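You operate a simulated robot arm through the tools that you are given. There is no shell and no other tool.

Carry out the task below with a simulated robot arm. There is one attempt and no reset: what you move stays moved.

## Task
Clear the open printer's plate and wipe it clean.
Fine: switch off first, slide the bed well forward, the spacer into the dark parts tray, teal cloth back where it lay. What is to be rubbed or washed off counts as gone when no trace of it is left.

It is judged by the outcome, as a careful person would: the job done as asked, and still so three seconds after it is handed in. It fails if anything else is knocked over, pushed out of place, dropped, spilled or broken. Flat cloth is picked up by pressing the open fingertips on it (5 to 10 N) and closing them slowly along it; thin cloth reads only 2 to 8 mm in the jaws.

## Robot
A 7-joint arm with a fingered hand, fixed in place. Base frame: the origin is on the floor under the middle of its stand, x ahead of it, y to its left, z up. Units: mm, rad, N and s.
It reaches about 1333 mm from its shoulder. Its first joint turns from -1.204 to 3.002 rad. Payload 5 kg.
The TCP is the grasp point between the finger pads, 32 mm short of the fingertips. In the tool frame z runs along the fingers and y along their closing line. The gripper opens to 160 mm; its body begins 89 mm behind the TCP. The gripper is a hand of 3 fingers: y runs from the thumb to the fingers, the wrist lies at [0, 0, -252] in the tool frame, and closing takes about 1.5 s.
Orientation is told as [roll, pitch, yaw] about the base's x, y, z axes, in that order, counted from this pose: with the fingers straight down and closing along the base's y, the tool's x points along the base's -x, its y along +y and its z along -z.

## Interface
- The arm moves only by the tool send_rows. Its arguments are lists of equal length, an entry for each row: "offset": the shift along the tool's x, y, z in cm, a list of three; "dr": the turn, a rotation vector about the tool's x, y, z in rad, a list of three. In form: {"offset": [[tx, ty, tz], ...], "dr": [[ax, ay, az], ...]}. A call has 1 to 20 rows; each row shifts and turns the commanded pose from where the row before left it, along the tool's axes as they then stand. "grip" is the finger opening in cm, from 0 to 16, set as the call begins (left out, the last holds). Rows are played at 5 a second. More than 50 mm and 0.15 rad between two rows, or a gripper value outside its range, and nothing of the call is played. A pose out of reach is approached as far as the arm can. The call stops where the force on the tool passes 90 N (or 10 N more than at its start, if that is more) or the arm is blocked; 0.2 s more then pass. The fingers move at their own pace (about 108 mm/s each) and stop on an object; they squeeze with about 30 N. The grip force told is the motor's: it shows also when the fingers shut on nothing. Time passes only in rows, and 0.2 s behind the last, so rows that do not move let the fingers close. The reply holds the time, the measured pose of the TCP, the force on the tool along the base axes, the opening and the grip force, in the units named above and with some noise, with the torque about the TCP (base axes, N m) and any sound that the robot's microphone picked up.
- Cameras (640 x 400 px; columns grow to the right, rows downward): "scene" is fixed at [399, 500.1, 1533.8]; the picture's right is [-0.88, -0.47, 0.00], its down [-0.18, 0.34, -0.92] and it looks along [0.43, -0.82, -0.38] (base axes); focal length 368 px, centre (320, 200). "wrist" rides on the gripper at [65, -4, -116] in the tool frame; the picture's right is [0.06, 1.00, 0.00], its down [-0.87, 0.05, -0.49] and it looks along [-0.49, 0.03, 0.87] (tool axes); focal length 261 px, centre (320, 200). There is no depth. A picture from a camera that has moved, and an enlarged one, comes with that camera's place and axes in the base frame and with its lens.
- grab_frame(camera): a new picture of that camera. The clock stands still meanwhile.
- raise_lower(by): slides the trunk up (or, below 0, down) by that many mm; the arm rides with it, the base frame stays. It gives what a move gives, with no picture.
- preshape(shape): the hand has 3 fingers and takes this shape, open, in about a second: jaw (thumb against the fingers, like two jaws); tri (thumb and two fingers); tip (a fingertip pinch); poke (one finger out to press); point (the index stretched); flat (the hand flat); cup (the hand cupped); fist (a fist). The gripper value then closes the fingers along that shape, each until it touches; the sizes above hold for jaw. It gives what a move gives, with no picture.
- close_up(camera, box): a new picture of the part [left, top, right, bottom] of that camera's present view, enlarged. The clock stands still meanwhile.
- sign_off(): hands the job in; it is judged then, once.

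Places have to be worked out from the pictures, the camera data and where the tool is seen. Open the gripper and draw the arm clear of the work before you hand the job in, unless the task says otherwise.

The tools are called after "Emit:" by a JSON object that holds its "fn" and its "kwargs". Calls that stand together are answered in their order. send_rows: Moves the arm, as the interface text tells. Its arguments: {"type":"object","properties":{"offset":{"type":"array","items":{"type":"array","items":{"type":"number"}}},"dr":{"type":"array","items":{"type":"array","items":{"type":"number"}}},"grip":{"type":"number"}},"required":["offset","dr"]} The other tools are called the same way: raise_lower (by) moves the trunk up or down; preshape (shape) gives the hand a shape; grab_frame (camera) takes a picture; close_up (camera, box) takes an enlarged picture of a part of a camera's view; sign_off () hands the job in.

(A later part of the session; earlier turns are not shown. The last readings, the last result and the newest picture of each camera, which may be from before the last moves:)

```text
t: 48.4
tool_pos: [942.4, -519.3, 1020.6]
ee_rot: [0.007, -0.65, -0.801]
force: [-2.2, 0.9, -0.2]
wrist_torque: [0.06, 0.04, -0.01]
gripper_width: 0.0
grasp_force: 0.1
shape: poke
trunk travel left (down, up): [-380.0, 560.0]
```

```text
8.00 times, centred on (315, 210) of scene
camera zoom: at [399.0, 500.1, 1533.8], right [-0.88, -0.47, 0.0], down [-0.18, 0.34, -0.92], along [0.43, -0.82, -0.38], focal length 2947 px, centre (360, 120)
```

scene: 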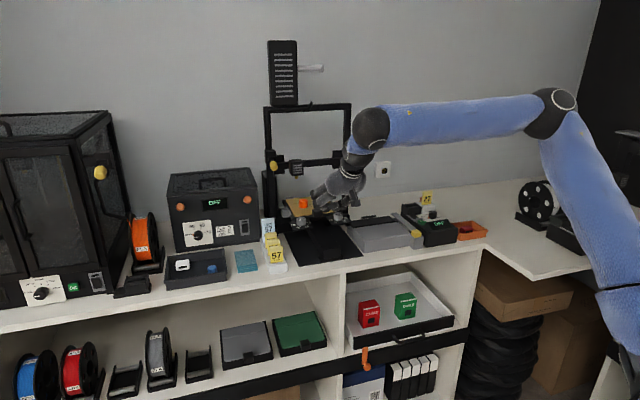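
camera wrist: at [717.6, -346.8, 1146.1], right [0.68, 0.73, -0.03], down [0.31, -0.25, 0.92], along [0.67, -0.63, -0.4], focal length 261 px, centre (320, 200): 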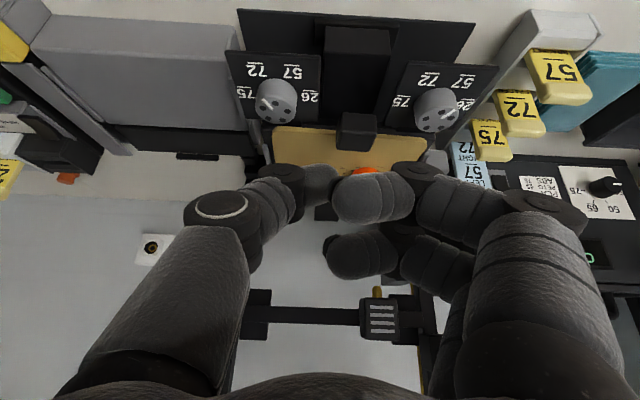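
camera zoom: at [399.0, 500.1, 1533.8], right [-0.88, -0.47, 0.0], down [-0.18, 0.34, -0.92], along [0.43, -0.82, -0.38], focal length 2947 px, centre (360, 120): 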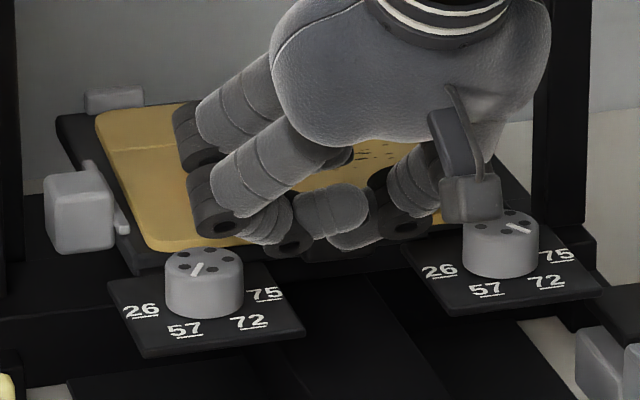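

The bed continues past its starting place. Continuing in small steps.

Emit:
{"fn": "send_rows", "kwargs": {"offset": [[-0.398, 0.007, 0.303], [-0.398, 0.007, 0.303], [-0.398, 0.007, 0.303], [-0.398, 0.007, 0.303], [-0.398, 0.007, 0.303]], "dr": [[0, 0, 0], [0, 0, 0], [0, 0, 0], [0, 0, 0], [0, 0, 0]]}}

Emit:
{"fn": "close_up", "kwargs": {"camera": "scene", "box": [275, 175, 355, 225]}}

```text
t: 49.6
tool_pos: [959.8, -537.7, 1021.0]
ee_rot: [0.008, -0.65, -0.799]
force: [-1.5, 2.4, 0.0]
wrist_torque: [0.0, 0.02, 0.02]
gripper_width: 0.3
grasp_force: 0.0
shape: poke
trunk travel left (down, up): [-380.0, 560.0]
```

```text
8.00 times, centred on (315, 200) of scene
camera zoom: at [399.0, 500.1, 1533.8], right [-0.88, -0.47, 0.0], down [-0.18, 0.34, -0.92], along [0.43, -0.82, -0.38], focal length 2947 px, centre (360, 200)
```

zoom: 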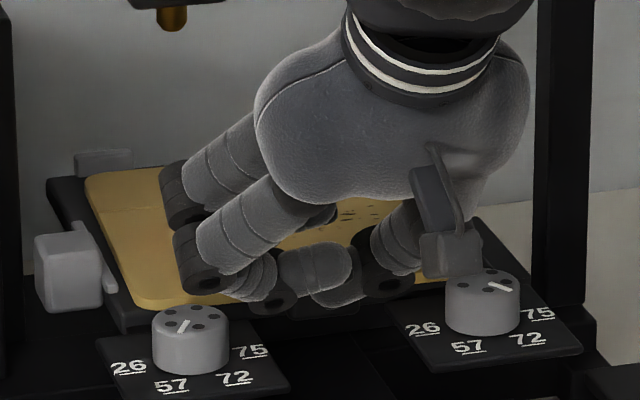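

Still moving together. Continuing.

Emit:
{"fn": "send_rows", "kwargs": {"offset": [[-0.398, 0.007, 0.303], [-0.398, 0.007, 0.303], [-0.398, 0.007, 0.303], [-0.398, 0.007, 0.303], [-0.398, 0.007, 0.303]], "dr": [[0, 0, 0], [0, 0, 0], [0, 0, 0], [0, 0, 0], [0, 0, 0]]}}

Emit:
{"fn": "close_up", "kwargs": {"camera": "scene", "box": [275, 175, 355, 225]}}

```text
t: 50.8
tool_pos: [977.4, -555.2, 1020.6]
ee_rot: [0.006, -0.651, -0.8]
force: [0.1, 0.2, 0.0]
wrist_torque: [0.03, 0.0, 0.01]
gripper_width: 0.1
grasp_force: 0.0
shape: poke
trunk travel left (down, up): [-380.0, 560.0]
```

```text
8.00 times, centred on (315, 200) of scene
camera zoom: at [399.0, 500.1, 1533.8], right [-0.88, -0.47, 0.0], down [-0.18, 0.34, -0.92], along [0.43, -0.82, -0.38], focal length 2947 px, centre (360, 200)
```

zoom: 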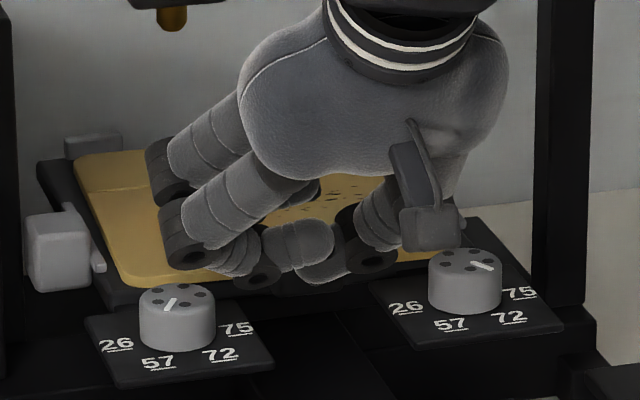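

Both moved together again. Continuing carefully.

Emit:
{"fn": "send_rows", "kwargs": {"offset": [[-0.398, 0.007, 0.303], [-0.398, 0.007, 0.303], [-0.398, 0.007, 0.303]], "dr": [[0, 0, 0], [0, 0, 0], [0, 0, 0]]}}

Emit:
{"fn": "close_up", "kwargs": {"camera": "scene", "box": [275, 175, 355, 225]}}

```text
t: 51.6
tool_pos: [985.9, -565.0, 1023.4]
ee_rot: [0.007, -0.651, -0.8]
force: [-34.1, 20.9, 4.5]
wrist_torque: [0.39, 0.68, -0.08]
gripper_width: 0.0
grasp_force: 0.0
shape: poke
trunk travel left (down, up): [-380.0, 560.0]
```

```text
8.00 times, centred on (315, 200) of scene
camera zoom: at [399.0, 500.1, 1533.8], right [-0.88, -0.47, 0.0], down [-0.18, 0.34, -0.92], along [0.43, -0.82, -0.38], focal length 2947 px, centre (360, 200)
```

zoom: 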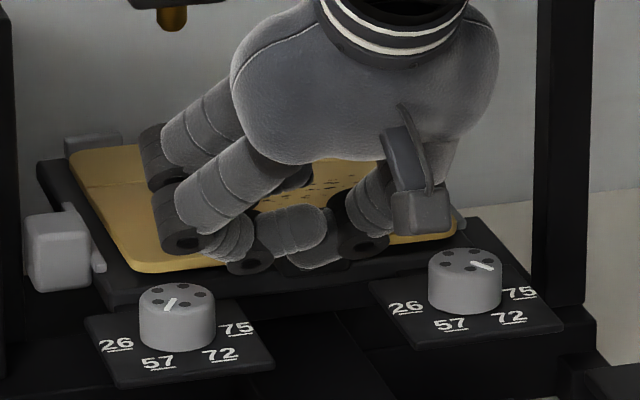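

The bed is at its rear stop and the plate is now pressed firmly against its own stops (40 N), matching the original picture. To bring the bed forward without room behind the block here, I'll back off, rise, and set the tip onto the block's top to drag it forward first.

Emit:
{"fn": "send_rows", "kwargs": {"offset": [[0.796, -0.014, -0.605], [0.796, -0.014, -0.605], [-0.6, 0, -0.795], [-0.6, 0, -0.795], [-1.194, 0.02, 0.9075], [-1.194, 0.02, 0.9075]], "dr": [[0, 0, 0], [0, 0, 0], [0, 0, 0], [0, 0, 0], [0, 0, 0], [0, 0, 0]]}}

Emit:
{"fn": "close_up", "kwargs": {"camera": "scene", "box": [265, 150, 365, 225]}}

Emit:
{"fn": "grab_frame", "kwargs": {"camera": "wrist"}}

```text
t: 53.0
tool_pos: [996.1, -573.2, 1041.2]
ee_rot: [0.008, -0.65, -0.801]
force: [-0.3, -0.3, 0.3]
wrist_torque: [-0.01, 0.0, 0.01]
gripper_width: 0.0
grasp_force: 0.0
shape: poke
trunk travel left (down, up): [-380.0, 560.0]
```

```text
5.33 times, centred on (315, 188) of scene
camera zoom: at [399.0, 500.1, 1533.8], right [-0.88, -0.47, 0.0], down [-0.18, 0.34, -0.92], along [0.43, -0.82, -0.38], focal length 1965 px, centre (347, 267)
```

zoom: 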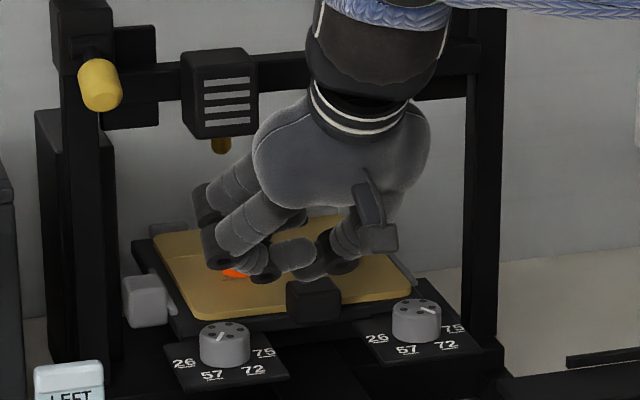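

```text
taken
camera wrist: at [908.1, -489.0, 1093.9], right [0.68, 0.73, -0.03], down [0.31, -0.25, 0.92], along [0.66, -0.63, -0.4], focal length 261 px, centre (320, 200)
```

wrist: 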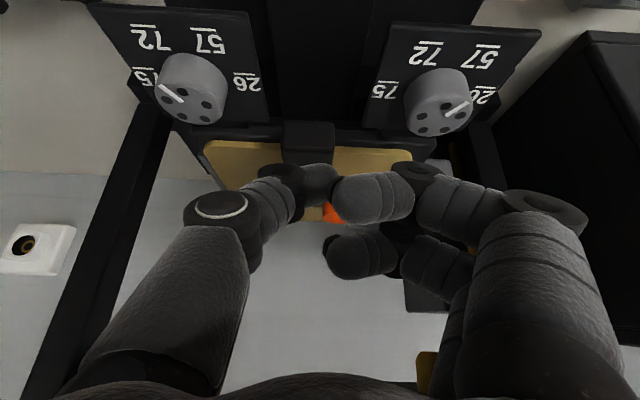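

The plate is seated again. The tip is about 8 mm above the block's front half; I'll shift 5 mm further in and lower to touch the block's top.

Emit:
{"fn": "send_rows", "kwargs": {"offset": [[-0.398, 0.007, 0.303], [0.242, 0, 0.318], [0.182, 0, 0.239]], "dr": [[0, 0, 0], [0, 0, 0], [0, 0, 0]]}}

```text
t: 53.8
tool_pos: [999.3, -575.8, 1033.8]
ee_rot: [0.007, -0.651, -0.801]
force: [-0.1, -0.4, 3.8]
wrist_torque: [-0.1, -0.03, 0.0]
gripper_width: 0.1
grasp_force: 0.1
shape: poke
trunk travel left (down, up): [-380.0, 560.0]
```

Touching with 3.8 N. I'll press 1 mm more and drag 16 mm forward, then check whether the bed follows.

Emit:
{"fn": "send_rows", "kwargs": {"offset": [[0.061, 0, 0.08], [0.239, -0.004, -0.182], [0.318, -0.006, -0.242], [0.318, -0.006, -0.242], [0.318, -0.006, -0.242]], "dr": [[0, 0, 0], [0, 0, 0], [0, 0, 0], [0, 0, 0], [0, 0, 0]]}}

Emit:
{"fn": "close_up", "kwargs": {"camera": "scene", "box": [265, 150, 365, 225]}}

```text
t: 55.0
tool_pos: [988.0, -567.1, 1032.2]
ee_rot: [0.005, -0.65, -0.799]
force: [-0.7, -0.2, -0.5]
wrist_torque: [0.03, 0.01, 0.0]
gripper_width: 0.0
grasp_force: 0.1
shape: poke
trunk travel left (down, up): [-380.0, 560.0]
```

```text
5.33 times, centred on (315, 188) of scene
camera zoom: at [399.0, 500.1, 1533.8], right [-0.88, -0.47, 0.0], down [-0.18, 0.34, -0.92], along [0.43, -0.82, -0.38], focal length 1965 px, centre (347, 267)
```

zoom: 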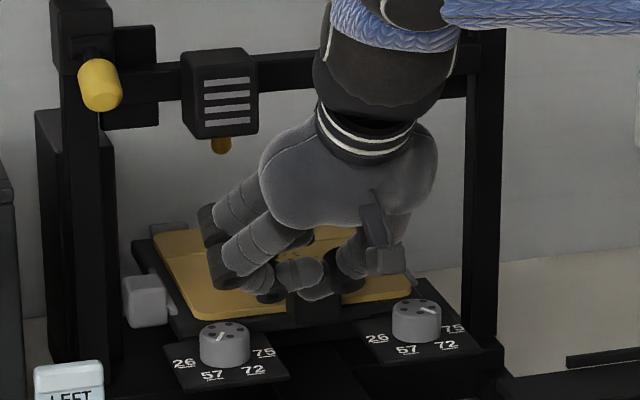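

The tip slipped off; the bed stayed. I'll go back further onto the block's middle and press with more force.

Emit:
{"fn": "send_rows", "kwargs": {"offset": [[-0.605, 0, -0.796], [-0.796, 0.014, 0.605], [-0.796, 0.014, 0.605], [0.302, 0, 0.398], [0.182, 0, 0.239]], "dr": [[0, 0, 0], [0, 0, 0], [0, 0, 0], [0, 0, 0], [0, 0, 0]]}}

```text
t: 56.2
tool_pos: [1003.0, -581.0, 1034.5]
ee_rot: [0.007, -0.649, -0.799]
force: [0.3, -0.3, 1.1]
wrist_torque: [-0.03, 0.04, 0.02]
gripper_width: 0.0
grasp_force: 0.2
shape: poke
trunk travel left (down, up): [-380.0, 560.0]
```

Emit:
{"fn": "send_rows", "kwargs": {"offset": [[0.091, 0, 0.119], [0.061, 0, 0.08]], "dr": [[0, 0, 0], [0, 0, 0]]}}

```text
t: 56.8
tool_pos: [1001.1, -581.1, 1033.6]
ee_rot: [0.01, -0.651, -0.8]
force: [2.0, -2.7, 12.4]
wrist_torque: [-0.18, -0.25, -0.02]
gripper_width: 0.0
grasp_force: 0.1
shape: poke
trunk travel left (down, up): [-380.0, 560.0]
```

Pressing with 12 N. I'll add 1 mm and drag forward 12 mm.

Emit:
{"fn": "send_rows", "kwargs": {"offset": [[0.067, 0, 0.088], [0.239, -0.004, -0.182], [0.239, -0.004, -0.182], [0.239, -0.004, -0.182], [0.239, -0.004, -0.182]], "dr": [[0, 0, 0], [0, 0, 0], [0, 0, 0], [0, 0, 0], [0, 0, 0]]}}

Emit:
{"fn": "close_up", "kwargs": {"camera": "scene", "box": [265, 150, 365, 225]}}

```text
t: 58.0
tool_pos: [991.9, -570.1, 1033.6]
ee_rot: [0.007, -0.653, -0.803]
force: [-0.4, -5.1, 28.5]
wrist_torque: [-0.34, -0.34, -0.06]
gripper_width: 0.2
grasp_force: 0.0
shape: poke
trunk travel left (down, up): [-380.0, 560.0]
```

```text
5.33 times, centred on (315, 188) of scene
camera zoom: at [399.0, 500.1, 1533.8], right [-0.88, -0.47, 0.0], down [-0.18, 0.34, -0.92], along [0.43, -0.82, -0.38], focal length 1965 px, centre (347, 267)
```

zoom: 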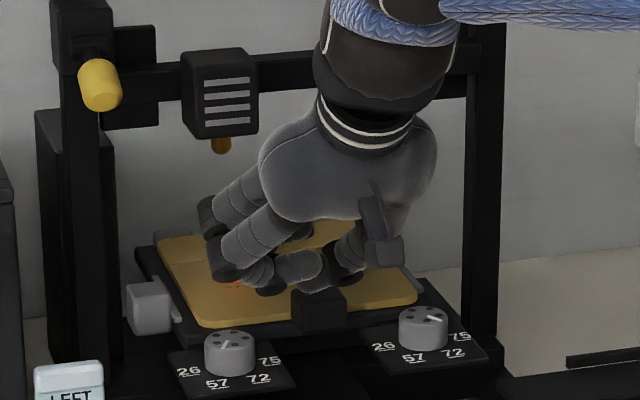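

The bed follows the drag. I'll ease the pressure slightly and drag 45 mm more.

Emit:
{"fn": "send_rows", "kwargs": {"offset": [[0.2, -0.004, -0.24], [0.318, -0.006, -0.242], [0.398, -0.007, -0.303], [0.478, -0.008, -0.363], [0.478, -0.008, -0.363], [0.478, -0.008, -0.363], [0.478, -0.008, -0.363], [0.398, -0.007, -0.303], [0.239, -0.004, -0.182]], "dr": [[0, 0, 0], [0, 0, 0], [0, 0, 0], [0, 0, 0], [0, 0, 0], [0, 0, 0], [0, 0, 0], [0, 0, 0], [0, 0, 0]]}}

Emit:
{"fn": "close_up", "kwargs": {"camera": "scene", "box": [265, 165, 365, 240]}}

```text
t: 60.0
tool_pos: [961.0, -538.7, 1034.2]
ee_rot: [0.01, -0.653, -0.8]
force: [-2.9, -5.4, 26.2]
wrist_torque: [-0.42, -0.22, -0.14]
gripper_width: 0.0
grasp_force: 0.1
shape: poke
trunk travel left (down, up): [-380.0, 560.0]
```

```text
5.33 times, centred on (315, 202) of scene
camera zoom: at [399.0, 500.1, 1533.8], right [-0.88, -0.47, 0.0], down [-0.18, 0.34, -0.92], along [0.43, -0.82, -0.38], focal length 1965 px, centre (347, 187)
```

zoom: 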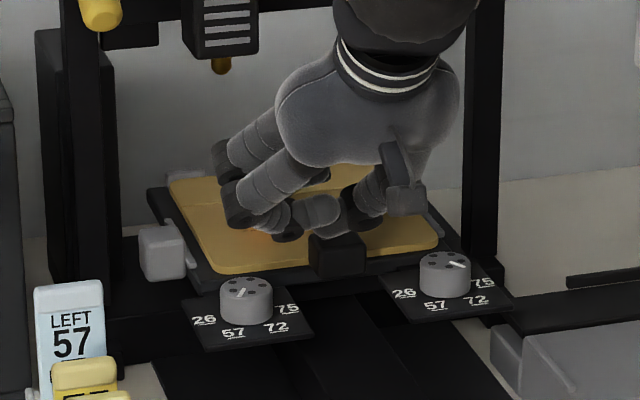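

Bed is back at its original position with the plate seated. I'll keep dragging forward, staying short of the front stop (at about +123 mm).

Emit:
{"fn": "send_rows", "kwargs": {"offset": [[0.318, -0.006, -0.242], [0.478, -0.008, -0.363], [0.557, -0.01, -0.424], [0.557, -0.01, -0.424], [0.557, -0.01, -0.424], [0.557, -0.01, -0.424], [0.557, -0.01, -0.424], [0.478, -0.008, -0.363], [0.318, -0.006, -0.242], [0.159, -0.003, -0.121]], "dr": [[0, 0, 0], [0, 0, 0], [0, 0, 0], [0, 0, 0], [0, 0, 0], [0, 0, 0], [0, 0, 0], [0, 0, 0], [0, 0, 0], [0, 0, 0]]}}

Emit:
{"fn": "close_up", "kwargs": {"camera": "scene", "box": [265, 180, 365, 255]}}

```text
t: 62.2
tool_pos: [920.8, -500.5, 1033.7]
ee_rot: [0.006, -0.653, -0.801]
force: [-1.6, -5.4, 25.9]
wrist_torque: [-0.37, -0.3, -0.11]
gripper_width: 0.0
grasp_force: 0.1
shape: poke
trunk travel left (down, up): [-380.0, 560.0]
```

```text
5.33 times, centred on (315, 218) of scene
camera zoom: at [399.0, 500.1, 1533.8], right [-0.88, -0.47, 0.0], down [-0.18, 0.34, -0.92], along [0.43, -0.82, -0.38], focal length 1965 px, centre (347, 107)
```

zoom: 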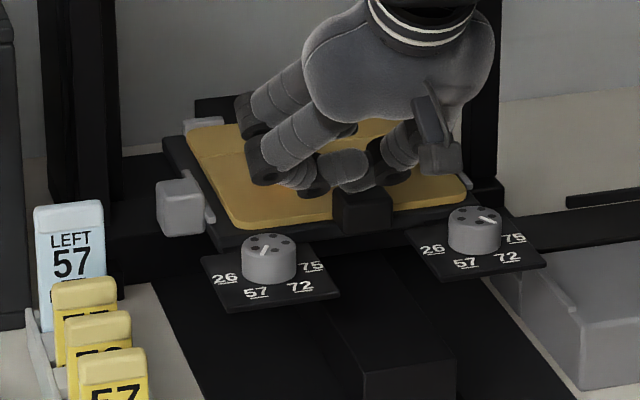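

+55 mm with plate still seated. Another 50 mm.

Emit:
{"fn": "send_rows", "kwargs": {"offset": [[0.318, -0.006, -0.242], [0.478, -0.008, -0.363], [0.557, -0.01, -0.424], [0.557, -0.01, -0.424], [0.557, -0.01, -0.424], [0.557, -0.01, -0.424], [0.478, -0.008, -0.363], [0.318, -0.006, -0.242], [0.159, -0.003, -0.121]], "dr": [[0, 0, 0], [0, 0, 0], [0, 0, 0], [0, 0, 0], [0, 0, 0], [0, 0, 0], [0, 0, 0], [0, 0, 0], [0, 0, 0]]}}

Emit:
{"fn": "close_up", "kwargs": {"camera": "scene", "box": [280, 190, 360, 250]}}

```text
t: 64.2
tool_pos: [884.3, -465.1, 1033.3]
ee_rot: [0.008, -0.652, -0.801]
force: [-3.1, -5.9, 32.8]
wrist_torque: [-0.42, -0.38, -0.13]
gripper_width: 0.0
grasp_force: 0.2
shape: poke
trunk travel left (down, up): [-380.0, 560.0]
```

```text
6.67 times, centred on (320, 220) of scene
camera zoom: at [399.0, 500.1, 1533.8], right [-0.88, -0.47, 0.0], down [-0.18, 0.34, -0.92], along [0.43, -0.82, -0.38], focal length 2456 px, centre (320, 67)
```

zoom: 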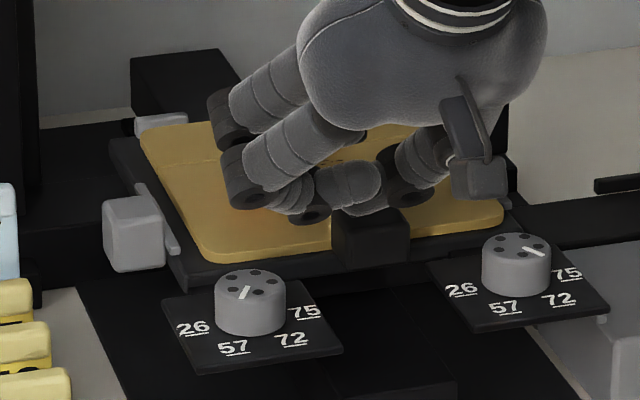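

The bed is now about 106 mm forward (just short of its front stop) with the plate seated against its stops. I'll lift straight off and look at the bed from above.

Emit:
{"fn": "send_rows", "kwargs": {"offset": [[-0.302, 0, -0.398], [-1.21, 0, -1.59], [-1.21, 0, -1.59], [-1.21, 0, -1.59], [-1.21, 0, -1.59]], "dr": [[0, 0, 0], [0, 0, 0], [0, 0, 0], [0, 0, 0], [0, 0, 0]]}}

Emit:
{"fn": "preshape", "kwargs": {"shape": "jaw"}}

Emit:
{"fn": "grab_frame", "kwargs": {"camera": "wrist"}}

Emit:
{"fn": "close_up", "kwargs": {"camera": "scene", "box": [280, 190, 360, 250]}}

```text
t: 65.4
tool_pos: [884.5, -463.5, 1118.1]
ee_rot: [0.007, -0.649, -0.799]
force: [0.2, -0.2, -0.2]
wrist_torque: [0.01, 0.01, 0.0]
gripper_width: 0.0
grasp_force: 0.0
shape: poke
trunk travel left (down, up): [-380.0, 560.0]
```

```text
t: 66.3
tool_pos: [884.3, -463.7, 1116.9]
ee_rot: [0.005, -0.65, -0.798]
force: [0.5, -0.1, 1.0]
wrist_torque: [0.01, -0.01, -0.01]
gripper_width: 159.8
grasp_force: 0.0
shape: jaw
trunk travel left (down, up): [-380.0, 560.0]
```

```text
taken
camera wrist: at [796.4, -379.8, 1169.9], right [0.68, 0.73, -0.03], down [0.31, -0.25, 0.92], along [0.67, -0.63, -0.4], focal length 261 px, centre (320, 200)
```

wrist: 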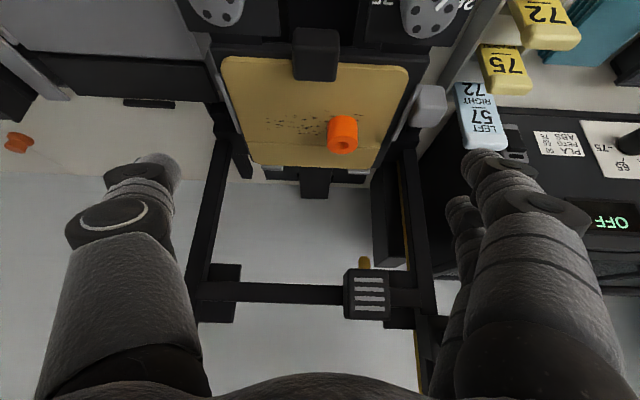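

```text
6.67 times, centred on (320, 220) of scene
camera zoom: at [399.0, 500.1, 1533.8], right [-0.88, -0.47, 0.0], down [-0.18, 0.34, -0.92], along [0.43, -0.82, -0.38], focal length 2456 px, centre (320, 67)
```

zoom: 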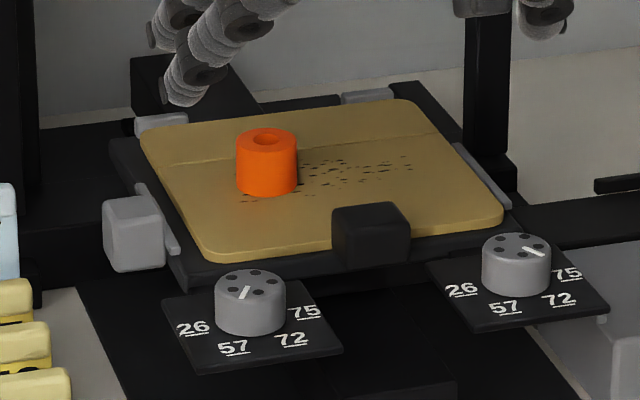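

The plate looks seated exactly as at the start. The spacer's top centre triangulates to (975.5, -521.8, 1008), 30 mm in diameter. I'll reduce the tilt to 0.2 rad, set the jaws to 7.5 cm and move to hover over it, clear of the print head.

Emit:
{"fn": "send_rows", "kwargs": {"grip": 7.5, "offset": [[0, 0, 0], [0, 0, 0], [0, 0, 0], [-2.9, 0.83, 2.19], [-2.9, 0.83, 2.19], [-2.9, 0.83, 2.19]], "dr": [[0, 0.15, 0], [0, 0.15, 0], [0, 0.15, 0], [0, 0, 0], [0, 0, 0], [0, 0, 0]]}}

Emit:
{"fn": "grab_frame", "kwargs": {"camera": "wrist"}}

Emit:
{"fn": "close_up", "kwargs": {"camera": "scene", "box": [260, 140, 380, 240]}}

```text
t: 67.7
tool_pos: [918.7, -538.2, 1021.6]
ee_rot: [0.014, -0.208, -0.797]
force: [2.8, -1.6, 13.2]
wrist_torque: [0.49, -0.44, -0.21]
gripper_width: 75.3
grasp_force: 0.1
shape: jaw
out of reach, approached as far as the arm can: row 2, 3, 4, 5, 6
trunk travel left (down, up): [-380.0, 560.0]
```

```text
taken
camera wrist: at [853.6, -479.4, 1121.3], right [0.67, 0.74, 0.0], down [0.56, -0.5, 0.66], along [0.49, -0.44, -0.75], focal length 261 px, centre (320, 200)
```

wrist: 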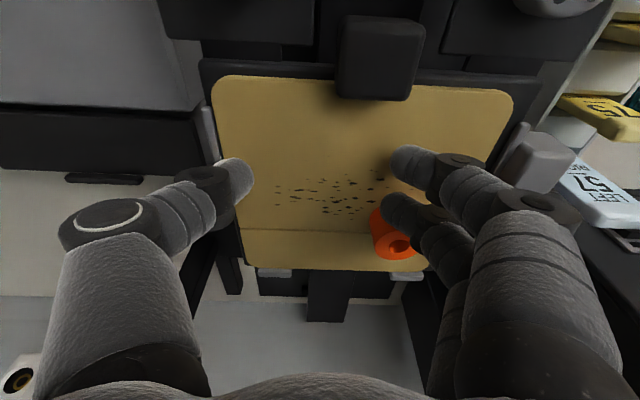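

```text
4.00 times, centred on (320, 190) of scene
camera zoom: at [399.0, 500.1, 1533.8], right [-0.88, -0.47, 0.0], down [-0.18, 0.34, -0.92], along [0.43, -0.82, -0.38], focal length 1474 px, centre (320, 240)
```

zoom: 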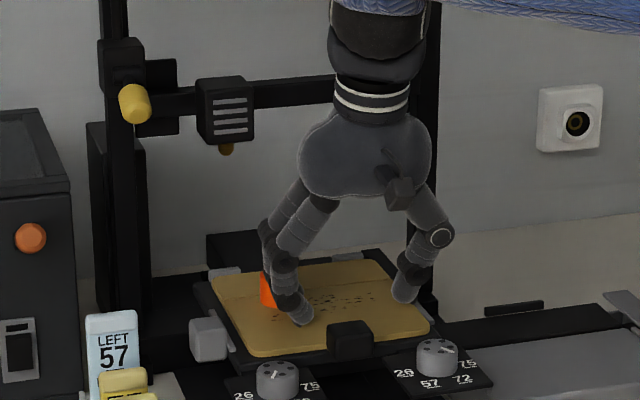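

That went wrong: the un-tilting hit a joint limit and the hand drifted off course and now touches the plate with 13 N. The spacer still stands. I'll raise the trunk, which lifts the whole arm straight up without changing the posture.

Emit:
{"fn": "raise_lower", "kwargs": {"by": 120}}

Emit:
{"fn": "grab_frame", "kwargs": {"camera": "wrist"}}

Emit:
{"fn": "close_up", "kwargs": {"camera": "scene", "box": [280, 190, 360, 250]}}

```text
t: 69.2
tool_pos: [919.9, -538.2, 1137.1]
ee_rot: [0.013, -0.203, -0.798]
force: [0.6, 0.5, -0.1]
wrist_torque: [0.02, 0.01, -0.03]
gripper_width: 75.6
grasp_force: 0.1
shape: jaw
trunk travel left (down, up): [-500.0, 440.0]
```

```text
taken
camera wrist: at [855.1, -480.0, 1237.8], right [0.67, 0.74, 0.0], down [0.56, -0.5, 0.66], along [0.49, -0.44, -0.75], focal length 261 px, centre (320, 200)
```

wrist: 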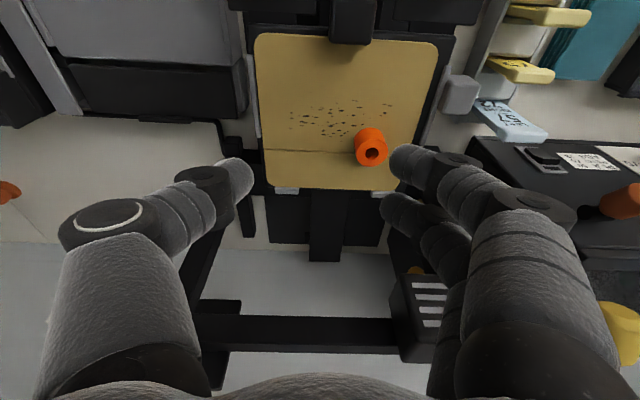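

```text
6.67 times, centred on (320, 220) of scene
camera zoom: at [399.0, 500.1, 1533.8], right [-0.88, -0.47, 0.0], down [-0.18, 0.34, -0.92], along [0.43, -0.82, -0.38], focal length 2456 px, centre (320, 67)
```

zoom: 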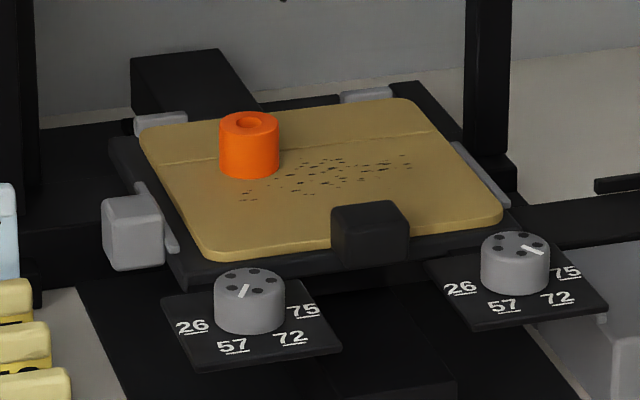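

The spacer was nudged a little but stands upright on the plate and nothing else moved. I'll look at the arm's posture in the scene to choose a better trunk height.

Emit:
{"fn": "grab_frame", "kwargs": {"camera": "scene"}}

```text
taken
```

scene: 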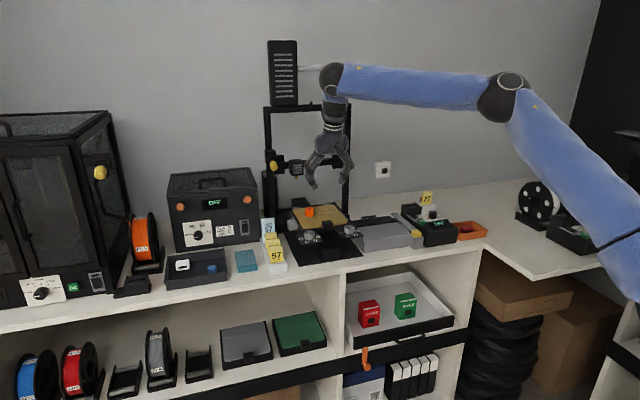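

The shoulder is lower than I thought, so this mid trunk height should suit both postures. I'll first only re-tilt to 0.65 rad in place and check that it's reached.

Emit:
{"fn": "send_rows", "kwargs": {"grip": 6.0, "offset": [[0, 0, 0], [0, 0, 0], [0, 0, 0]], "dr": [[0.006, -0.15, 0], [0.006, -0.15, 0], [0, -0.15, 0]]}}

```text
t: 70.0
tool_pos: [919.2, -536.6, 1140.6]
ee_rot: [0.003, -0.656, -0.799]
force: [-0.3, -0.4, 0.2]
wrist_torque: [-0.01, 0.0, 0.0]
gripper_width: 60.4
grasp_force: 0.1
shape: jaw
trunk travel left (down, up): [-500.0, 440.0]
```

Reached cleanly. Now over the spacer, tips about 14 mm above its top.

Emit:
{"fn": "send_rows", "kwargs": {"offset": [[0.76, 1.783, 3.0], [0.76, 1.783, 3.0], [0.76, 1.783, 3.0]], "dr": [[0, 0, 0], [0, 0, 0], [0, 0, 0]]}}

Emit:
{"fn": "grab_frame", "kwargs": {"camera": "wrist"}}

Emit:
{"fn": "close_up", "kwargs": {"camera": "scene", "box": [270, 160, 370, 240]}}

```text
t: 70.8
tool_pos: [982.8, -527.3, 1052.0]
ee_rot: [-0.001, -0.652, -0.799]
force: [-0.2, -0.3, -0.5]
wrist_torque: [-0.01, 0.03, 0.01]
gripper_width: 60.4
grasp_force: 0.1
shape: jaw
trunk travel left (down, up): [-500.0, 440.0]
```

```text
taken
camera wrist: at [895.3, -442.0, 1104.1], right [0.68, 0.73, -0.04], down [0.31, -0.24, 0.92], along [0.66, -0.64, -0.39], focal length 261 px, centre (320, 200)
```

wrist: 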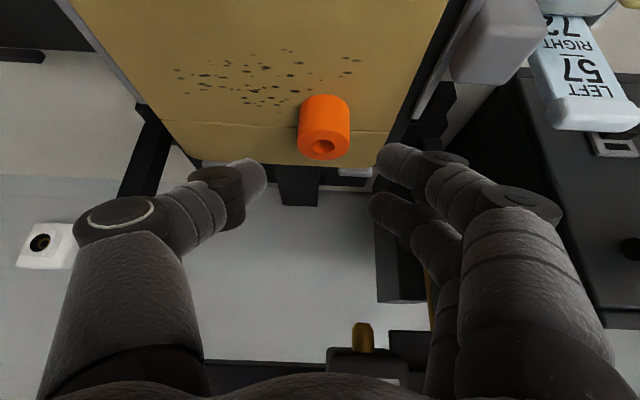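

```text
5.00 times, centred on (320, 200) of scene
camera zoom: at [399.0, 500.1, 1533.8], right [-0.88, -0.47, 0.0], down [-0.18, 0.34, -0.92], along [0.43, -0.82, -0.38], focal length 1842 px, centre (320, 200)
```

zoom: 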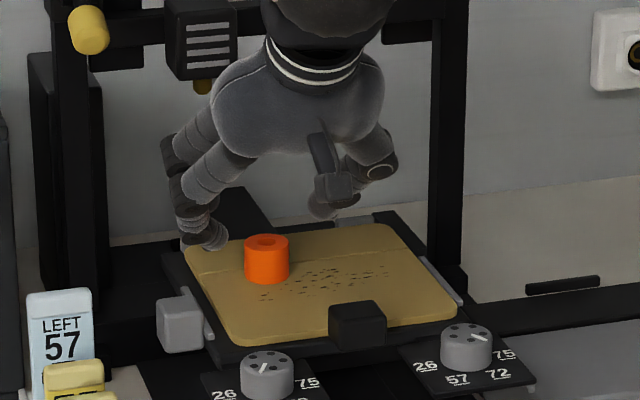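

The spacer lies centred between thumb and fingers. I'll descend 30 mm straight down.

Emit:
{"fn": "send_rows", "kwargs": {"offset": [[0.907, 0, 1.194], [0.907, 0, 1.194]], "dr": [[0, 0, 0], [0, 0, 0]]}}

Emit:
{"fn": "grab_frame", "kwargs": {"camera": "wrist"}}

Emit:
{"fn": "close_up", "kwargs": {"camera": "scene", "box": [280, 180, 350, 230]}}

```text
t: 71.4
tool_pos: [981.7, -524.9, 1025.8]
ee_rot: [0.005, -0.655, -0.801]
force: [1.5, -1.4, 8.3]
wrist_torque: [0.16, -0.35, -0.09]
gripper_width: 60.5
grasp_force: 0.1
shape: jaw
trunk travel left (down, up): [-500.0, 440.0]
```

```text
taken
camera wrist: at [893.7, -440.3, 1077.5], right [0.68, 0.73, -0.04], down [0.31, -0.24, 0.92], along [0.66, -0.64, -0.39], focal length 261 px, centre (320, 200)
```

wrist: 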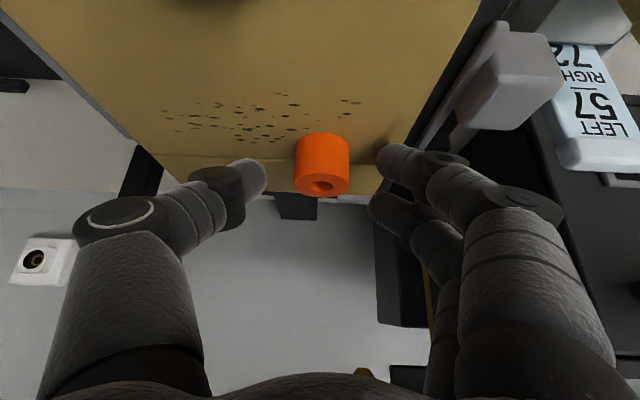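

```text
8.00 times, centred on (315, 205) of scene
camera zoom: at [399.0, 500.1, 1533.8], right [-0.88, -0.47, 0.0], down [-0.18, 0.34, -0.92], along [0.43, -0.82, -0.38], focal length 2947 px, centre (360, 160)
```

zoom: 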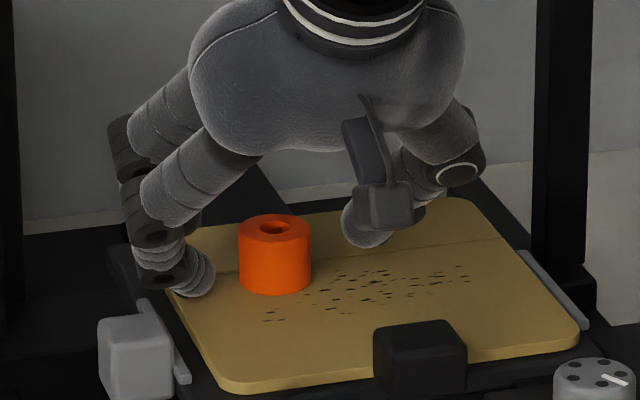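

Finger A's tip has touched the plate (8 N). I'll raise 4 mm and close on the spacer.

Emit:
{"fn": "send_rows", "kwargs": {"offset": [[-0.242, 0, -0.318], [0, 0, 0]], "dr": [[0, 0, 0], [0, 0, 0]]}}

Emit:
{"fn": "send_rows", "kwargs": {"grip": 4.5, "offset": [[0, 0, 0], [0, 0, 0], [0, 0, 0]], "dr": [[0, 0, 0], [0, 0, 0], [0, 0, 0]]}}

Emit:
{"fn": "close_up", "kwargs": {"camera": "wrist", "box": [220, 80, 440, 240]}}

```text
t: 72.0
tool_pos: [983.5, -526.4, 1026.3]
ee_rot: [0.001, -0.653, -0.799]
force: [-0.7, 0.6, 1.8]
wrist_torque: [0.06, -0.06, 0.04]
gripper_width: 60.4
grasp_force: 0.1
shape: jaw
trunk travel left (down, up): [-500.0, 440.0]
```

```text
t: 72.8
tool_pos: [984.1, -525.2, 1025.0]
ee_rot: [0.001, -0.654, -0.798]
force: [0.1, 1.3, 1.4]
wrist_torque: [0.05, -0.04, -0.05]
gripper_width: 45.8
grasp_force: 0.0
shape: jaw
trunk travel left (down, up): [-500.0, 440.0]
```

```text
2.50 times, centred on (330, 160) of wrist
camera zoom: at [894.6, -441.1, 1078.6], right [0.68, 0.73, -0.04], down [0.31, -0.24, 0.92], along [0.66, -0.64, -0.39], focal length 652 px, centre (295, 300)
```

zoom: 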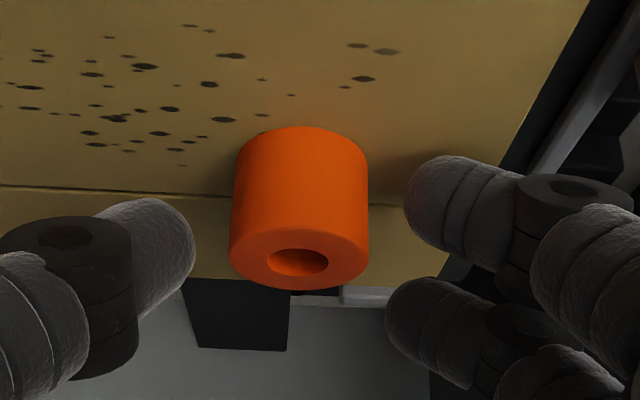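

The spacer is centred. Closing on it now.

Emit:
{"fn": "send_rows", "kwargs": {"grip": 1.5, "offset": [[0, 0, 0], [0, 0, 0], [0, 0, 0], [0, 0, 0]], "dr": [[0, 0, 0], [0, 0, 0], [0, 0, 0], [0, 0, 0]]}}

Emit:
{"fn": "close_up", "kwargs": {"camera": "wrist", "box": [220, 80, 440, 240]}}

Emit:
{"fn": "close_up", "kwargs": {"camera": "scene", "box": [280, 180, 350, 230]}}

```text
t: 73.8
tool_pos: [983.8, -526.5, 1027.9]
ee_rot: [0.002, -0.655, -0.801]
force: [2.1, -1.6, 8.6]
wrist_torque: [-0.12, -0.32, -0.07]
gripper_width: 19.7
grasp_force: 29.8
shape: jaw
trunk travel left (down, up): [-500.0, 440.0]
```

```text
2.50 times, centred on (330, 160) of wrist
camera zoom: at [894.4, -441.1, 1079.7], right [0.68, 0.73, -0.04], down [0.31, -0.24, 0.92], along [0.66, -0.64, -0.39], focal length 652 px, centre (295, 300)
```

zoom: 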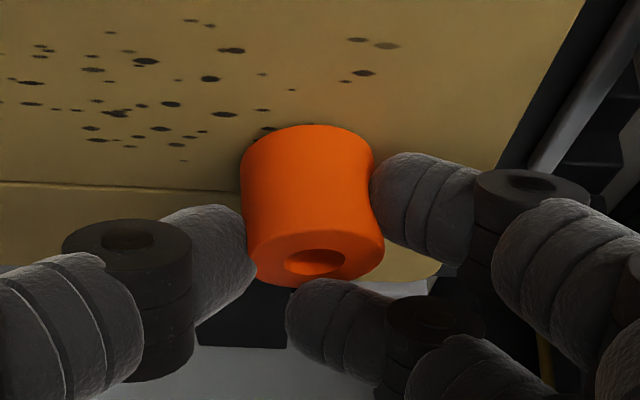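

```text
8.00 times, centred on (315, 205) of scene
camera zoom: at [399.0, 500.1, 1533.8], right [-0.88, -0.47, 0.0], down [-0.18, 0.34, -0.92], along [0.43, -0.82, -0.38], focal length 2947 px, centre (360, 160)
```

zoom: 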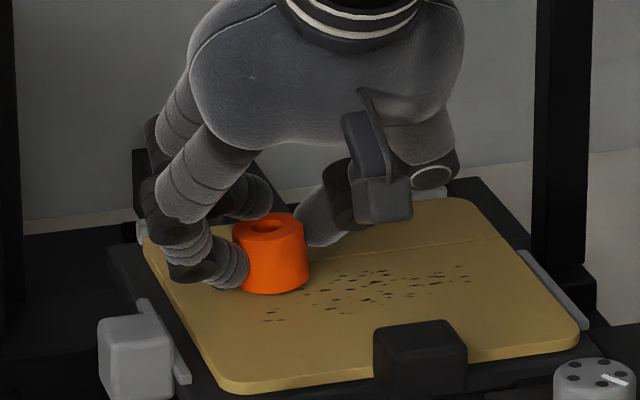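

Gripped (30 N). I'll lift 25 mm and check that the spacer comes along.

Emit:
{"fn": "send_rows", "kwargs": {"offset": [[-0.302, 0, -0.398], [-0.605, 0, -0.796], [-0.605, 0, -0.796]], "dr": [[0, 0, 0], [0, 0, 0], [0, 0, 0]]}}

Emit:
{"fn": "close_up", "kwargs": {"camera": "wrist", "box": [220, 80, 440, 240]}}

Emit:
{"fn": "close_up", "kwargs": {"camera": "scene", "box": [280, 170, 360, 230]}}

```text
t: 74.6
tool_pos: [983.2, -526.6, 1050.4]
ee_rot: [0.0, -0.651, -0.799]
force: [0.0, 1.4, -0.2]
wrist_torque: [0.0, 0.03, 0.02]
gripper_width: 19.3
grasp_force: 30.4
shape: jaw
trunk travel left (down, up): [-500.0, 440.0]
```

```text
2.50 times, centred on (330, 160) of wrist
camera zoom: at [894.7, -441.7, 1103.2], right [0.68, 0.73, -0.04], down [0.31, -0.24, 0.92], along [0.66, -0.64, -0.39], focal length 652 px, centre (295, 300)
```

zoom: 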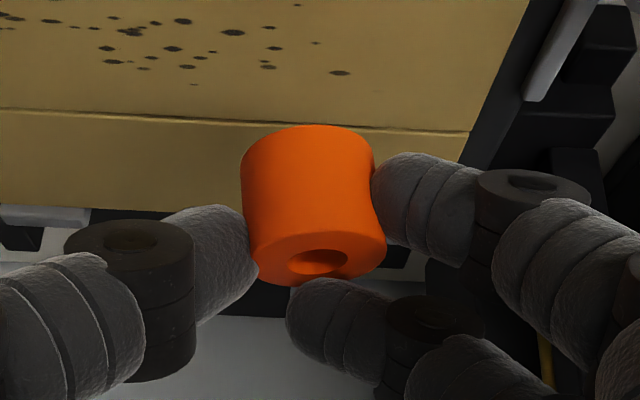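

```text
6.67 times, centred on (320, 200) of scene
camera zoom: at [399.0, 500.1, 1533.8], right [-0.88, -0.47, 0.0], down [-0.18, 0.34, -0.92], along [0.43, -0.82, -0.38], focal length 2456 px, centre (320, 200)
```

zoom: 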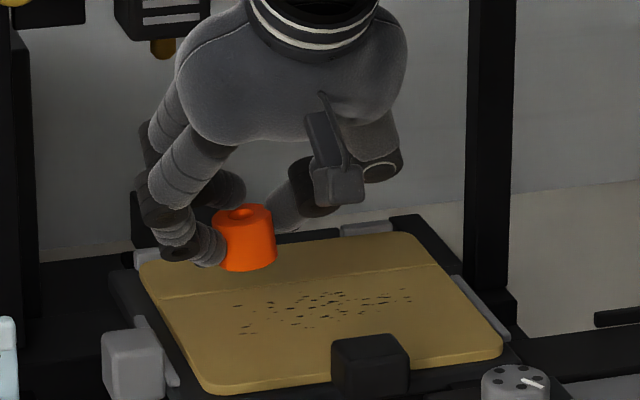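

The spacer is held. I'll retreat from the gantry, rise, and move left to hover before the dark tray to view it.

Emit:
{"fn": "send_rows", "kwargs": {"offset": [[1.64, 0, -3.34], [1.64, 0, -3.34], [1.64, 0, -3.34], [0, 4.1, 0], [0, 4.1, 0], [0, 4.1, 0], [0, 4.1, 0], [0, 4.1, 0], [0, 4.1, 0]], "dr": [[0, 0, 0], [0, 0, 0], [0, 0, 0], [0, 0, 0], [0, 0, 0], [0, 0, 0], [0, 0, 0], [0, 0, 0], [0, 0, 0]]}}

Emit:
{"fn": "grab_frame", "kwargs": {"camera": "wrist"}}

Emit:
{"fn": "grab_frame", "kwargs": {"camera": "scene"}}

```text
t: 76.6
tool_pos: [1000.9, -407.5, 1047.7]
ee_rot: [0.023, -0.655, -0.8]
force: [0.7, 0.0, 0.4]
wrist_torque: [0.0, 0.04, -0.02]
gripper_width: 18.6
grasp_force: 30.5
shape: jaw
out of reach, approached as far as the arm can: row 5, 6, 7, 8, 9
trunk travel left (down, up): [-500.0, 440.0]
```

```text
taken
camera wrist: at [910.6, -324.8, 1099.9], right [0.67, 0.74, -0.02], down [0.3, -0.25, 0.92], along [0.68, -0.62, -0.39], focal length 261 px, centre (320, 200)
```

wrist: 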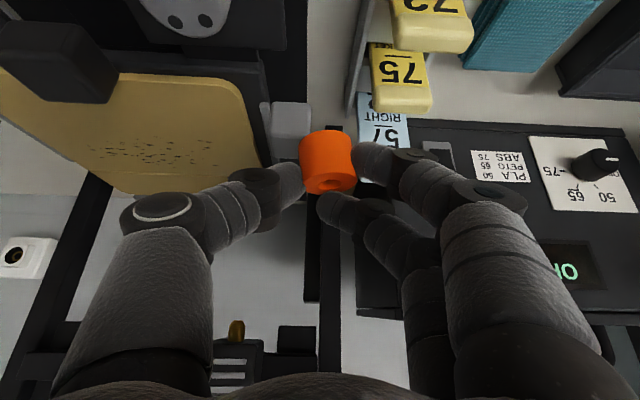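

```text
taken
```

scene: 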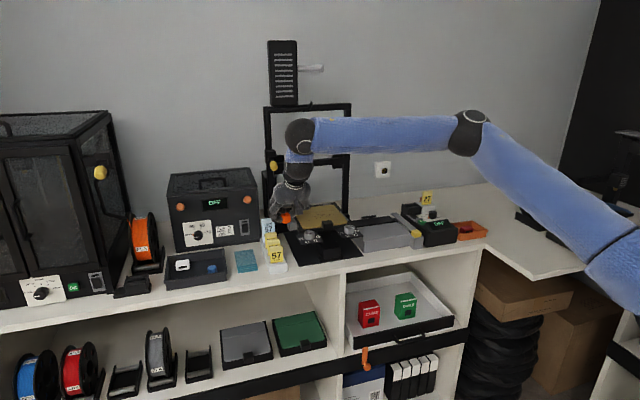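

The wrist's sideways bend is the limit: yaw should follow the arm's direction as I go left. The hand sank a little; I'll lift straight up with the trunk first, then turn the yaw toward -0.3.

Emit:
{"fn": "raise_lower", "kwargs": {"by": 80}}

Emit:
{"fn": "send_rows", "kwargs": {"offset": [[0, 0, 0], [0, 0, 0], [0, 0, 0], [0, 0, 0]], "dr": [[-0.0726, 0, -0.0955], [-0.0726, 0, -0.0955], [-0.0726, 0, -0.0955], [-0.0726, 0, -0.0955]]}}

Emit:
{"fn": "close_up", "kwargs": {"camera": "scene", "box": [220, 170, 340, 280]}}

```text
t: 77.8
tool_pos: [1001.1, -407.8, 1128.0]
ee_rot: [0.021, -0.655, -0.799]
force: [-1.0, 0.4, 0.3]
wrist_torque: [-0.02, 0.0, 0.01]
gripper_width: 18.5
grasp_force: 29.8
shape: jaw
trunk travel left (down, up): [-580.0, 360.0]
```

```text
t: 78.8
tool_pos: [1000.0, -406.6, 1128.0]
ee_rot: [0.017, -0.663, -0.314]
force: [0.4, -1.1, -0.5]
wrist_torque: [0.02, 0.0, 0.01]
gripper_width: 18.3
grasp_force: 30.0
shape: jaw
trunk travel left (down, up): [-580.0, 360.0]
```

```text
3.64 times, centred on (280, 225) of scene
camera zoom: at [399.0, 500.1, 1533.8], right [-0.88, -0.47, 0.0], down [-0.18, 0.34, -0.92], along [0.43, -0.82, -0.38], focal length 1340 px, centre (466, 109)
```

zoom: 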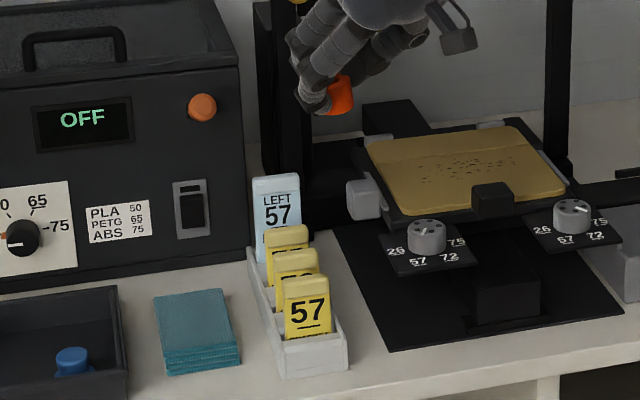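

Good reach and all cards stand. Now moving over toward the dark tray at safe height.

Emit:
{"fn": "send_rows", "kwargs": {"offset": [[-0.647, 4.363, 1.14], [-0.647, 4.363, 1.14], [-0.647, 4.363, 1.14], [-0.647, 4.363, 1.14], [-0.647, 4.363, 1.14], [-0.647, 4.363, 1.14]], "dr": [[0, 0, 0], [0, 0, 0], [0, 0, 0], [0, 0, 0], [0, 0, 0], [0, 0, 0]]}}

Emit:
{"fn": "grab_frame", "kwargs": {"camera": "wrist"}}

Emit:
{"fn": "close_up", "kwargs": {"camera": "scene", "box": [130, 150, 290, 300]}}

```text
t: 80.2
tool_pos: [1046.6, -288.8, 1107.2]
ee_rot: [0.019, -0.664, -0.316]
force: [0.4, 0.1, -0.3]
wrist_torque: [0.02, -0.01, 0.02]
gripper_width: 18.2
grasp_force: 29.9
shape: jaw
out of reach, approached as far as the arm can: row 3, 4, 5, 6
trunk travel left (down, up): [-580.0, 360.0]
```

```text
taken
camera wrist: at [926.8, -257.0, 1158.0], right [0.25, 0.97, -0.02], down [0.37, -0.08, 0.92], along [0.89, -0.24, -0.38], focal length 261 px, centre (320, 200)
```

wrist: 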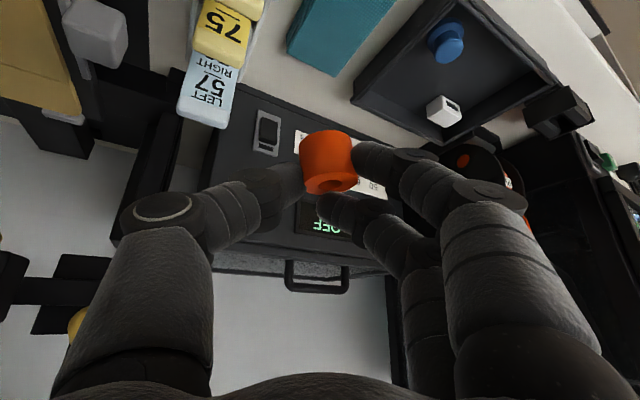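

```text
2.67 times, centred on (210, 225) of scene
camera zoom: at [399.0, 500.1, 1533.8], right [-0.88, -0.47, 0.0], down [-0.18, 0.34, -0.92], along [0.43, -0.82, -0.38], focal length 982 px, centre (613, 133)
```

zoom: 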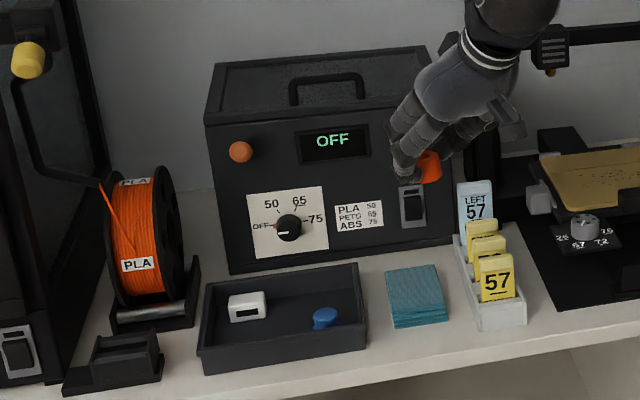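

Still limited at this tilt; for the far-left tray the hand has to reach out flatter. I'll increase the tilt in place to about 0.96 rad and see whether that is reached.

Emit:
{"fn": "send_rows", "kwargs": {"offset": [[0, 0, 0], [0, 0, 0]], "dr": [[0, -0.15, 0], [0, -0.15, 0]]}}

Emit:
{"fn": "grab_frame", "kwargs": {"camera": "scene"}}

```text
t: 80.8
tool_pos: [1048.6, -290.2, 1105.9]
ee_rot: [0.023, -0.962, -0.327]
force: [0.3, -0.4, -0.3]
wrist_torque: [0.0, 0.01, -0.02]
gripper_width: 18.4
grasp_force: 30.1
shape: jaw
trunk travel left (down, up): [-580.0, 360.0]
```

```text
taken
```

scene: 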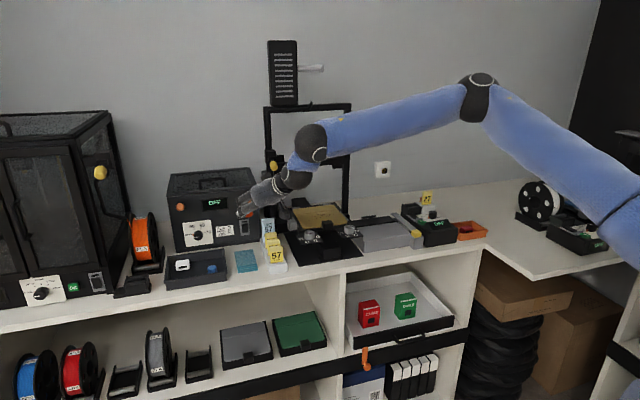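

Reached at 0.96 rad tilt. Now moving over to the tray's front at hover height.

Emit:
{"fn": "send_rows", "kwargs": {"offset": [[0.05, 3.305, 1.93], [0.05, 3.305, 1.93], [0.05, 3.305, 1.93], [0.05, 3.305, 1.93]], "dr": [[0, 0, 0], [0, 0, 0], [0, 0, 0], [0, 0, 0]]}}

Emit:
{"fn": "grab_frame", "kwargs": {"camera": "wrist"}}

Emit:
{"fn": "close_up", "kwargs": {"camera": "scene", "box": [130, 180, 290, 300]}}

```text
t: 81.8
tool_pos: [1067.3, -268.2, 1101.6]
ee_rot: [0.025, -0.967, -0.325]
force: [-0.1, -0.2, -1.1]
wrist_torque: [-0.03, 0.02, 0.0]
gripper_width: 18.4
grasp_force: 30.0
shape: jaw
out of reach, approached as far as the arm can: row 1, 2, 3, 4
trunk travel left (down, up): [-580.0, 360.0]
```

```text
taken
camera wrist: at [939.4, -233.0, 1112.8], right [0.27, 0.96, -0.04], down [0.1, 0.01, 0.99], along [0.96, -0.27, -0.09], focal length 261 px, centre (320, 200)
```

wrist: 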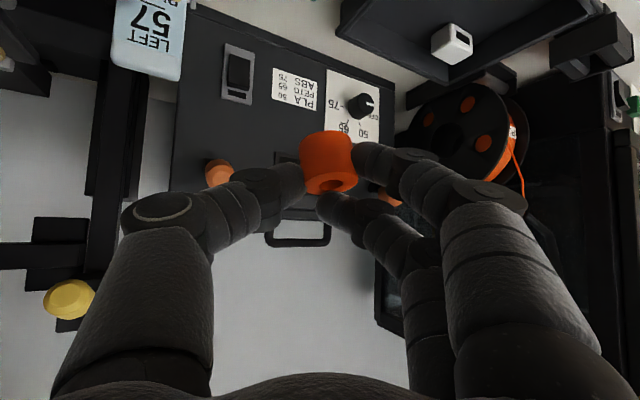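

```text
3.33 times, centred on (210, 240) of scene
camera zoom: at [399.0, 500.1, 1533.8], right [-0.88, -0.47, 0.0], down [-0.18, 0.34, -0.92], along [0.43, -0.82, -0.38], focal length 1228 px, centre (687, 67)
```

zoom: 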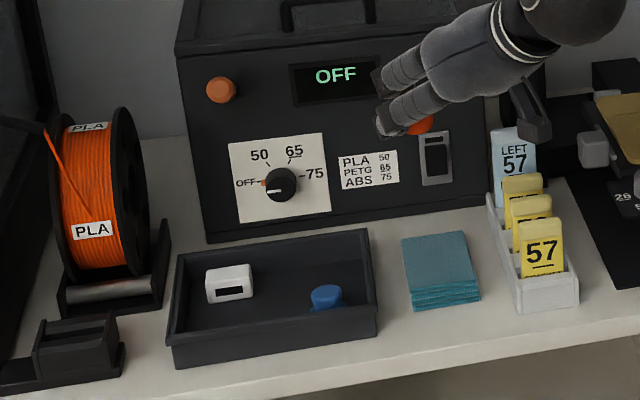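

To find out what is limiting, I'll try a pure swing about the base axis (yaw turning along with it), which only needs the first joint.

Emit:
{"fn": "send_rows", "kwargs": {"offset": [[0.27, 3.63, -0.39], [0.27, 3.63, -0.39], [0.27, 3.63, -0.39]], "dr": [[-0.0274, 0, -0.0189], [-0.0274, 0, -0.0189], [-0.0274, 0, -0.0189]]}}

```text
t: 82.6
tool_pos: [1043.3, -215.3, 1107.0]
ee_rot: [0.027, -0.964, -0.224]
force: [0.6, 0.7, -0.4]
wrist_torque: [0.01, 0.01, -0.02]
gripper_width: 18.2
grasp_force: 30.4
shape: jaw
out of reach, approached as far as the arm can: row 1, 2, 3
trunk travel left (down, up): [-580.0, 360.0]
```

The reachable radius shrinks as I go left, so something depends on azimuth. I'll test a point further out but more to the right to separate the causes.

Emit:
{"fn": "send_rows", "kwargs": {"offset": [[-0.59, -3.085, 1.6], [-0.59, -3.085, 1.6], [-0.59, -3.085, 1.6], [-0.59, -3.085, 1.6]], "dr": [[0, 0, 0], [0, 0, 0], [0, 0, 0], [0, 0, 0]]}}

```text
t: 83.6
tool_pos: [1084.1, -350.2, 1086.6]
ee_rot: [0.027, -0.963, -0.226]
force: [-0.2, 0.1, -0.6]
wrist_torque: [0.0, 0.01, 0.0]
gripper_width: 18.3
grasp_force: 30.2
shape: jaw
trunk travel left (down, up): [-580.0, 360.0]
```

That point is reachable, so the limit is in how far left the wrist can sit. Turning the hand to point left (yaw ≈ +0.3) keeps the wrist further right. I'll rotate in place first.

Emit:
{"fn": "send_rows", "kwargs": {"offset": [[0, 0, 0], [0, 0, 0], [0, 0, 0], [0, 0, 0]], "dr": [[-0.1082, 0, -0.0747], [-0.1082, 0, -0.0747], [-0.1082, 0, -0.0747], [-0.1082, 0, -0.0747]]}}

Emit:
{"fn": "grab_frame", "kwargs": {"camera": "scene"}}

```text
t: 84.6
tool_pos: [1082.2, -349.7, 1088.0]
ee_rot: [0.024, -0.973, 0.302]
force: [0.1, 0.3, -0.1]
wrist_torque: [0.02, 0.02, 0.02]
gripper_width: 18.3
grasp_force: 30.0
shape: jaw
trunk travel left (down, up): [-580.0, 360.0]
```

```text
taken
```

scene: 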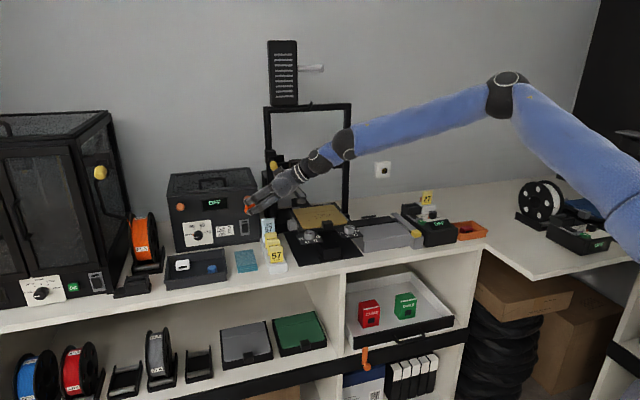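

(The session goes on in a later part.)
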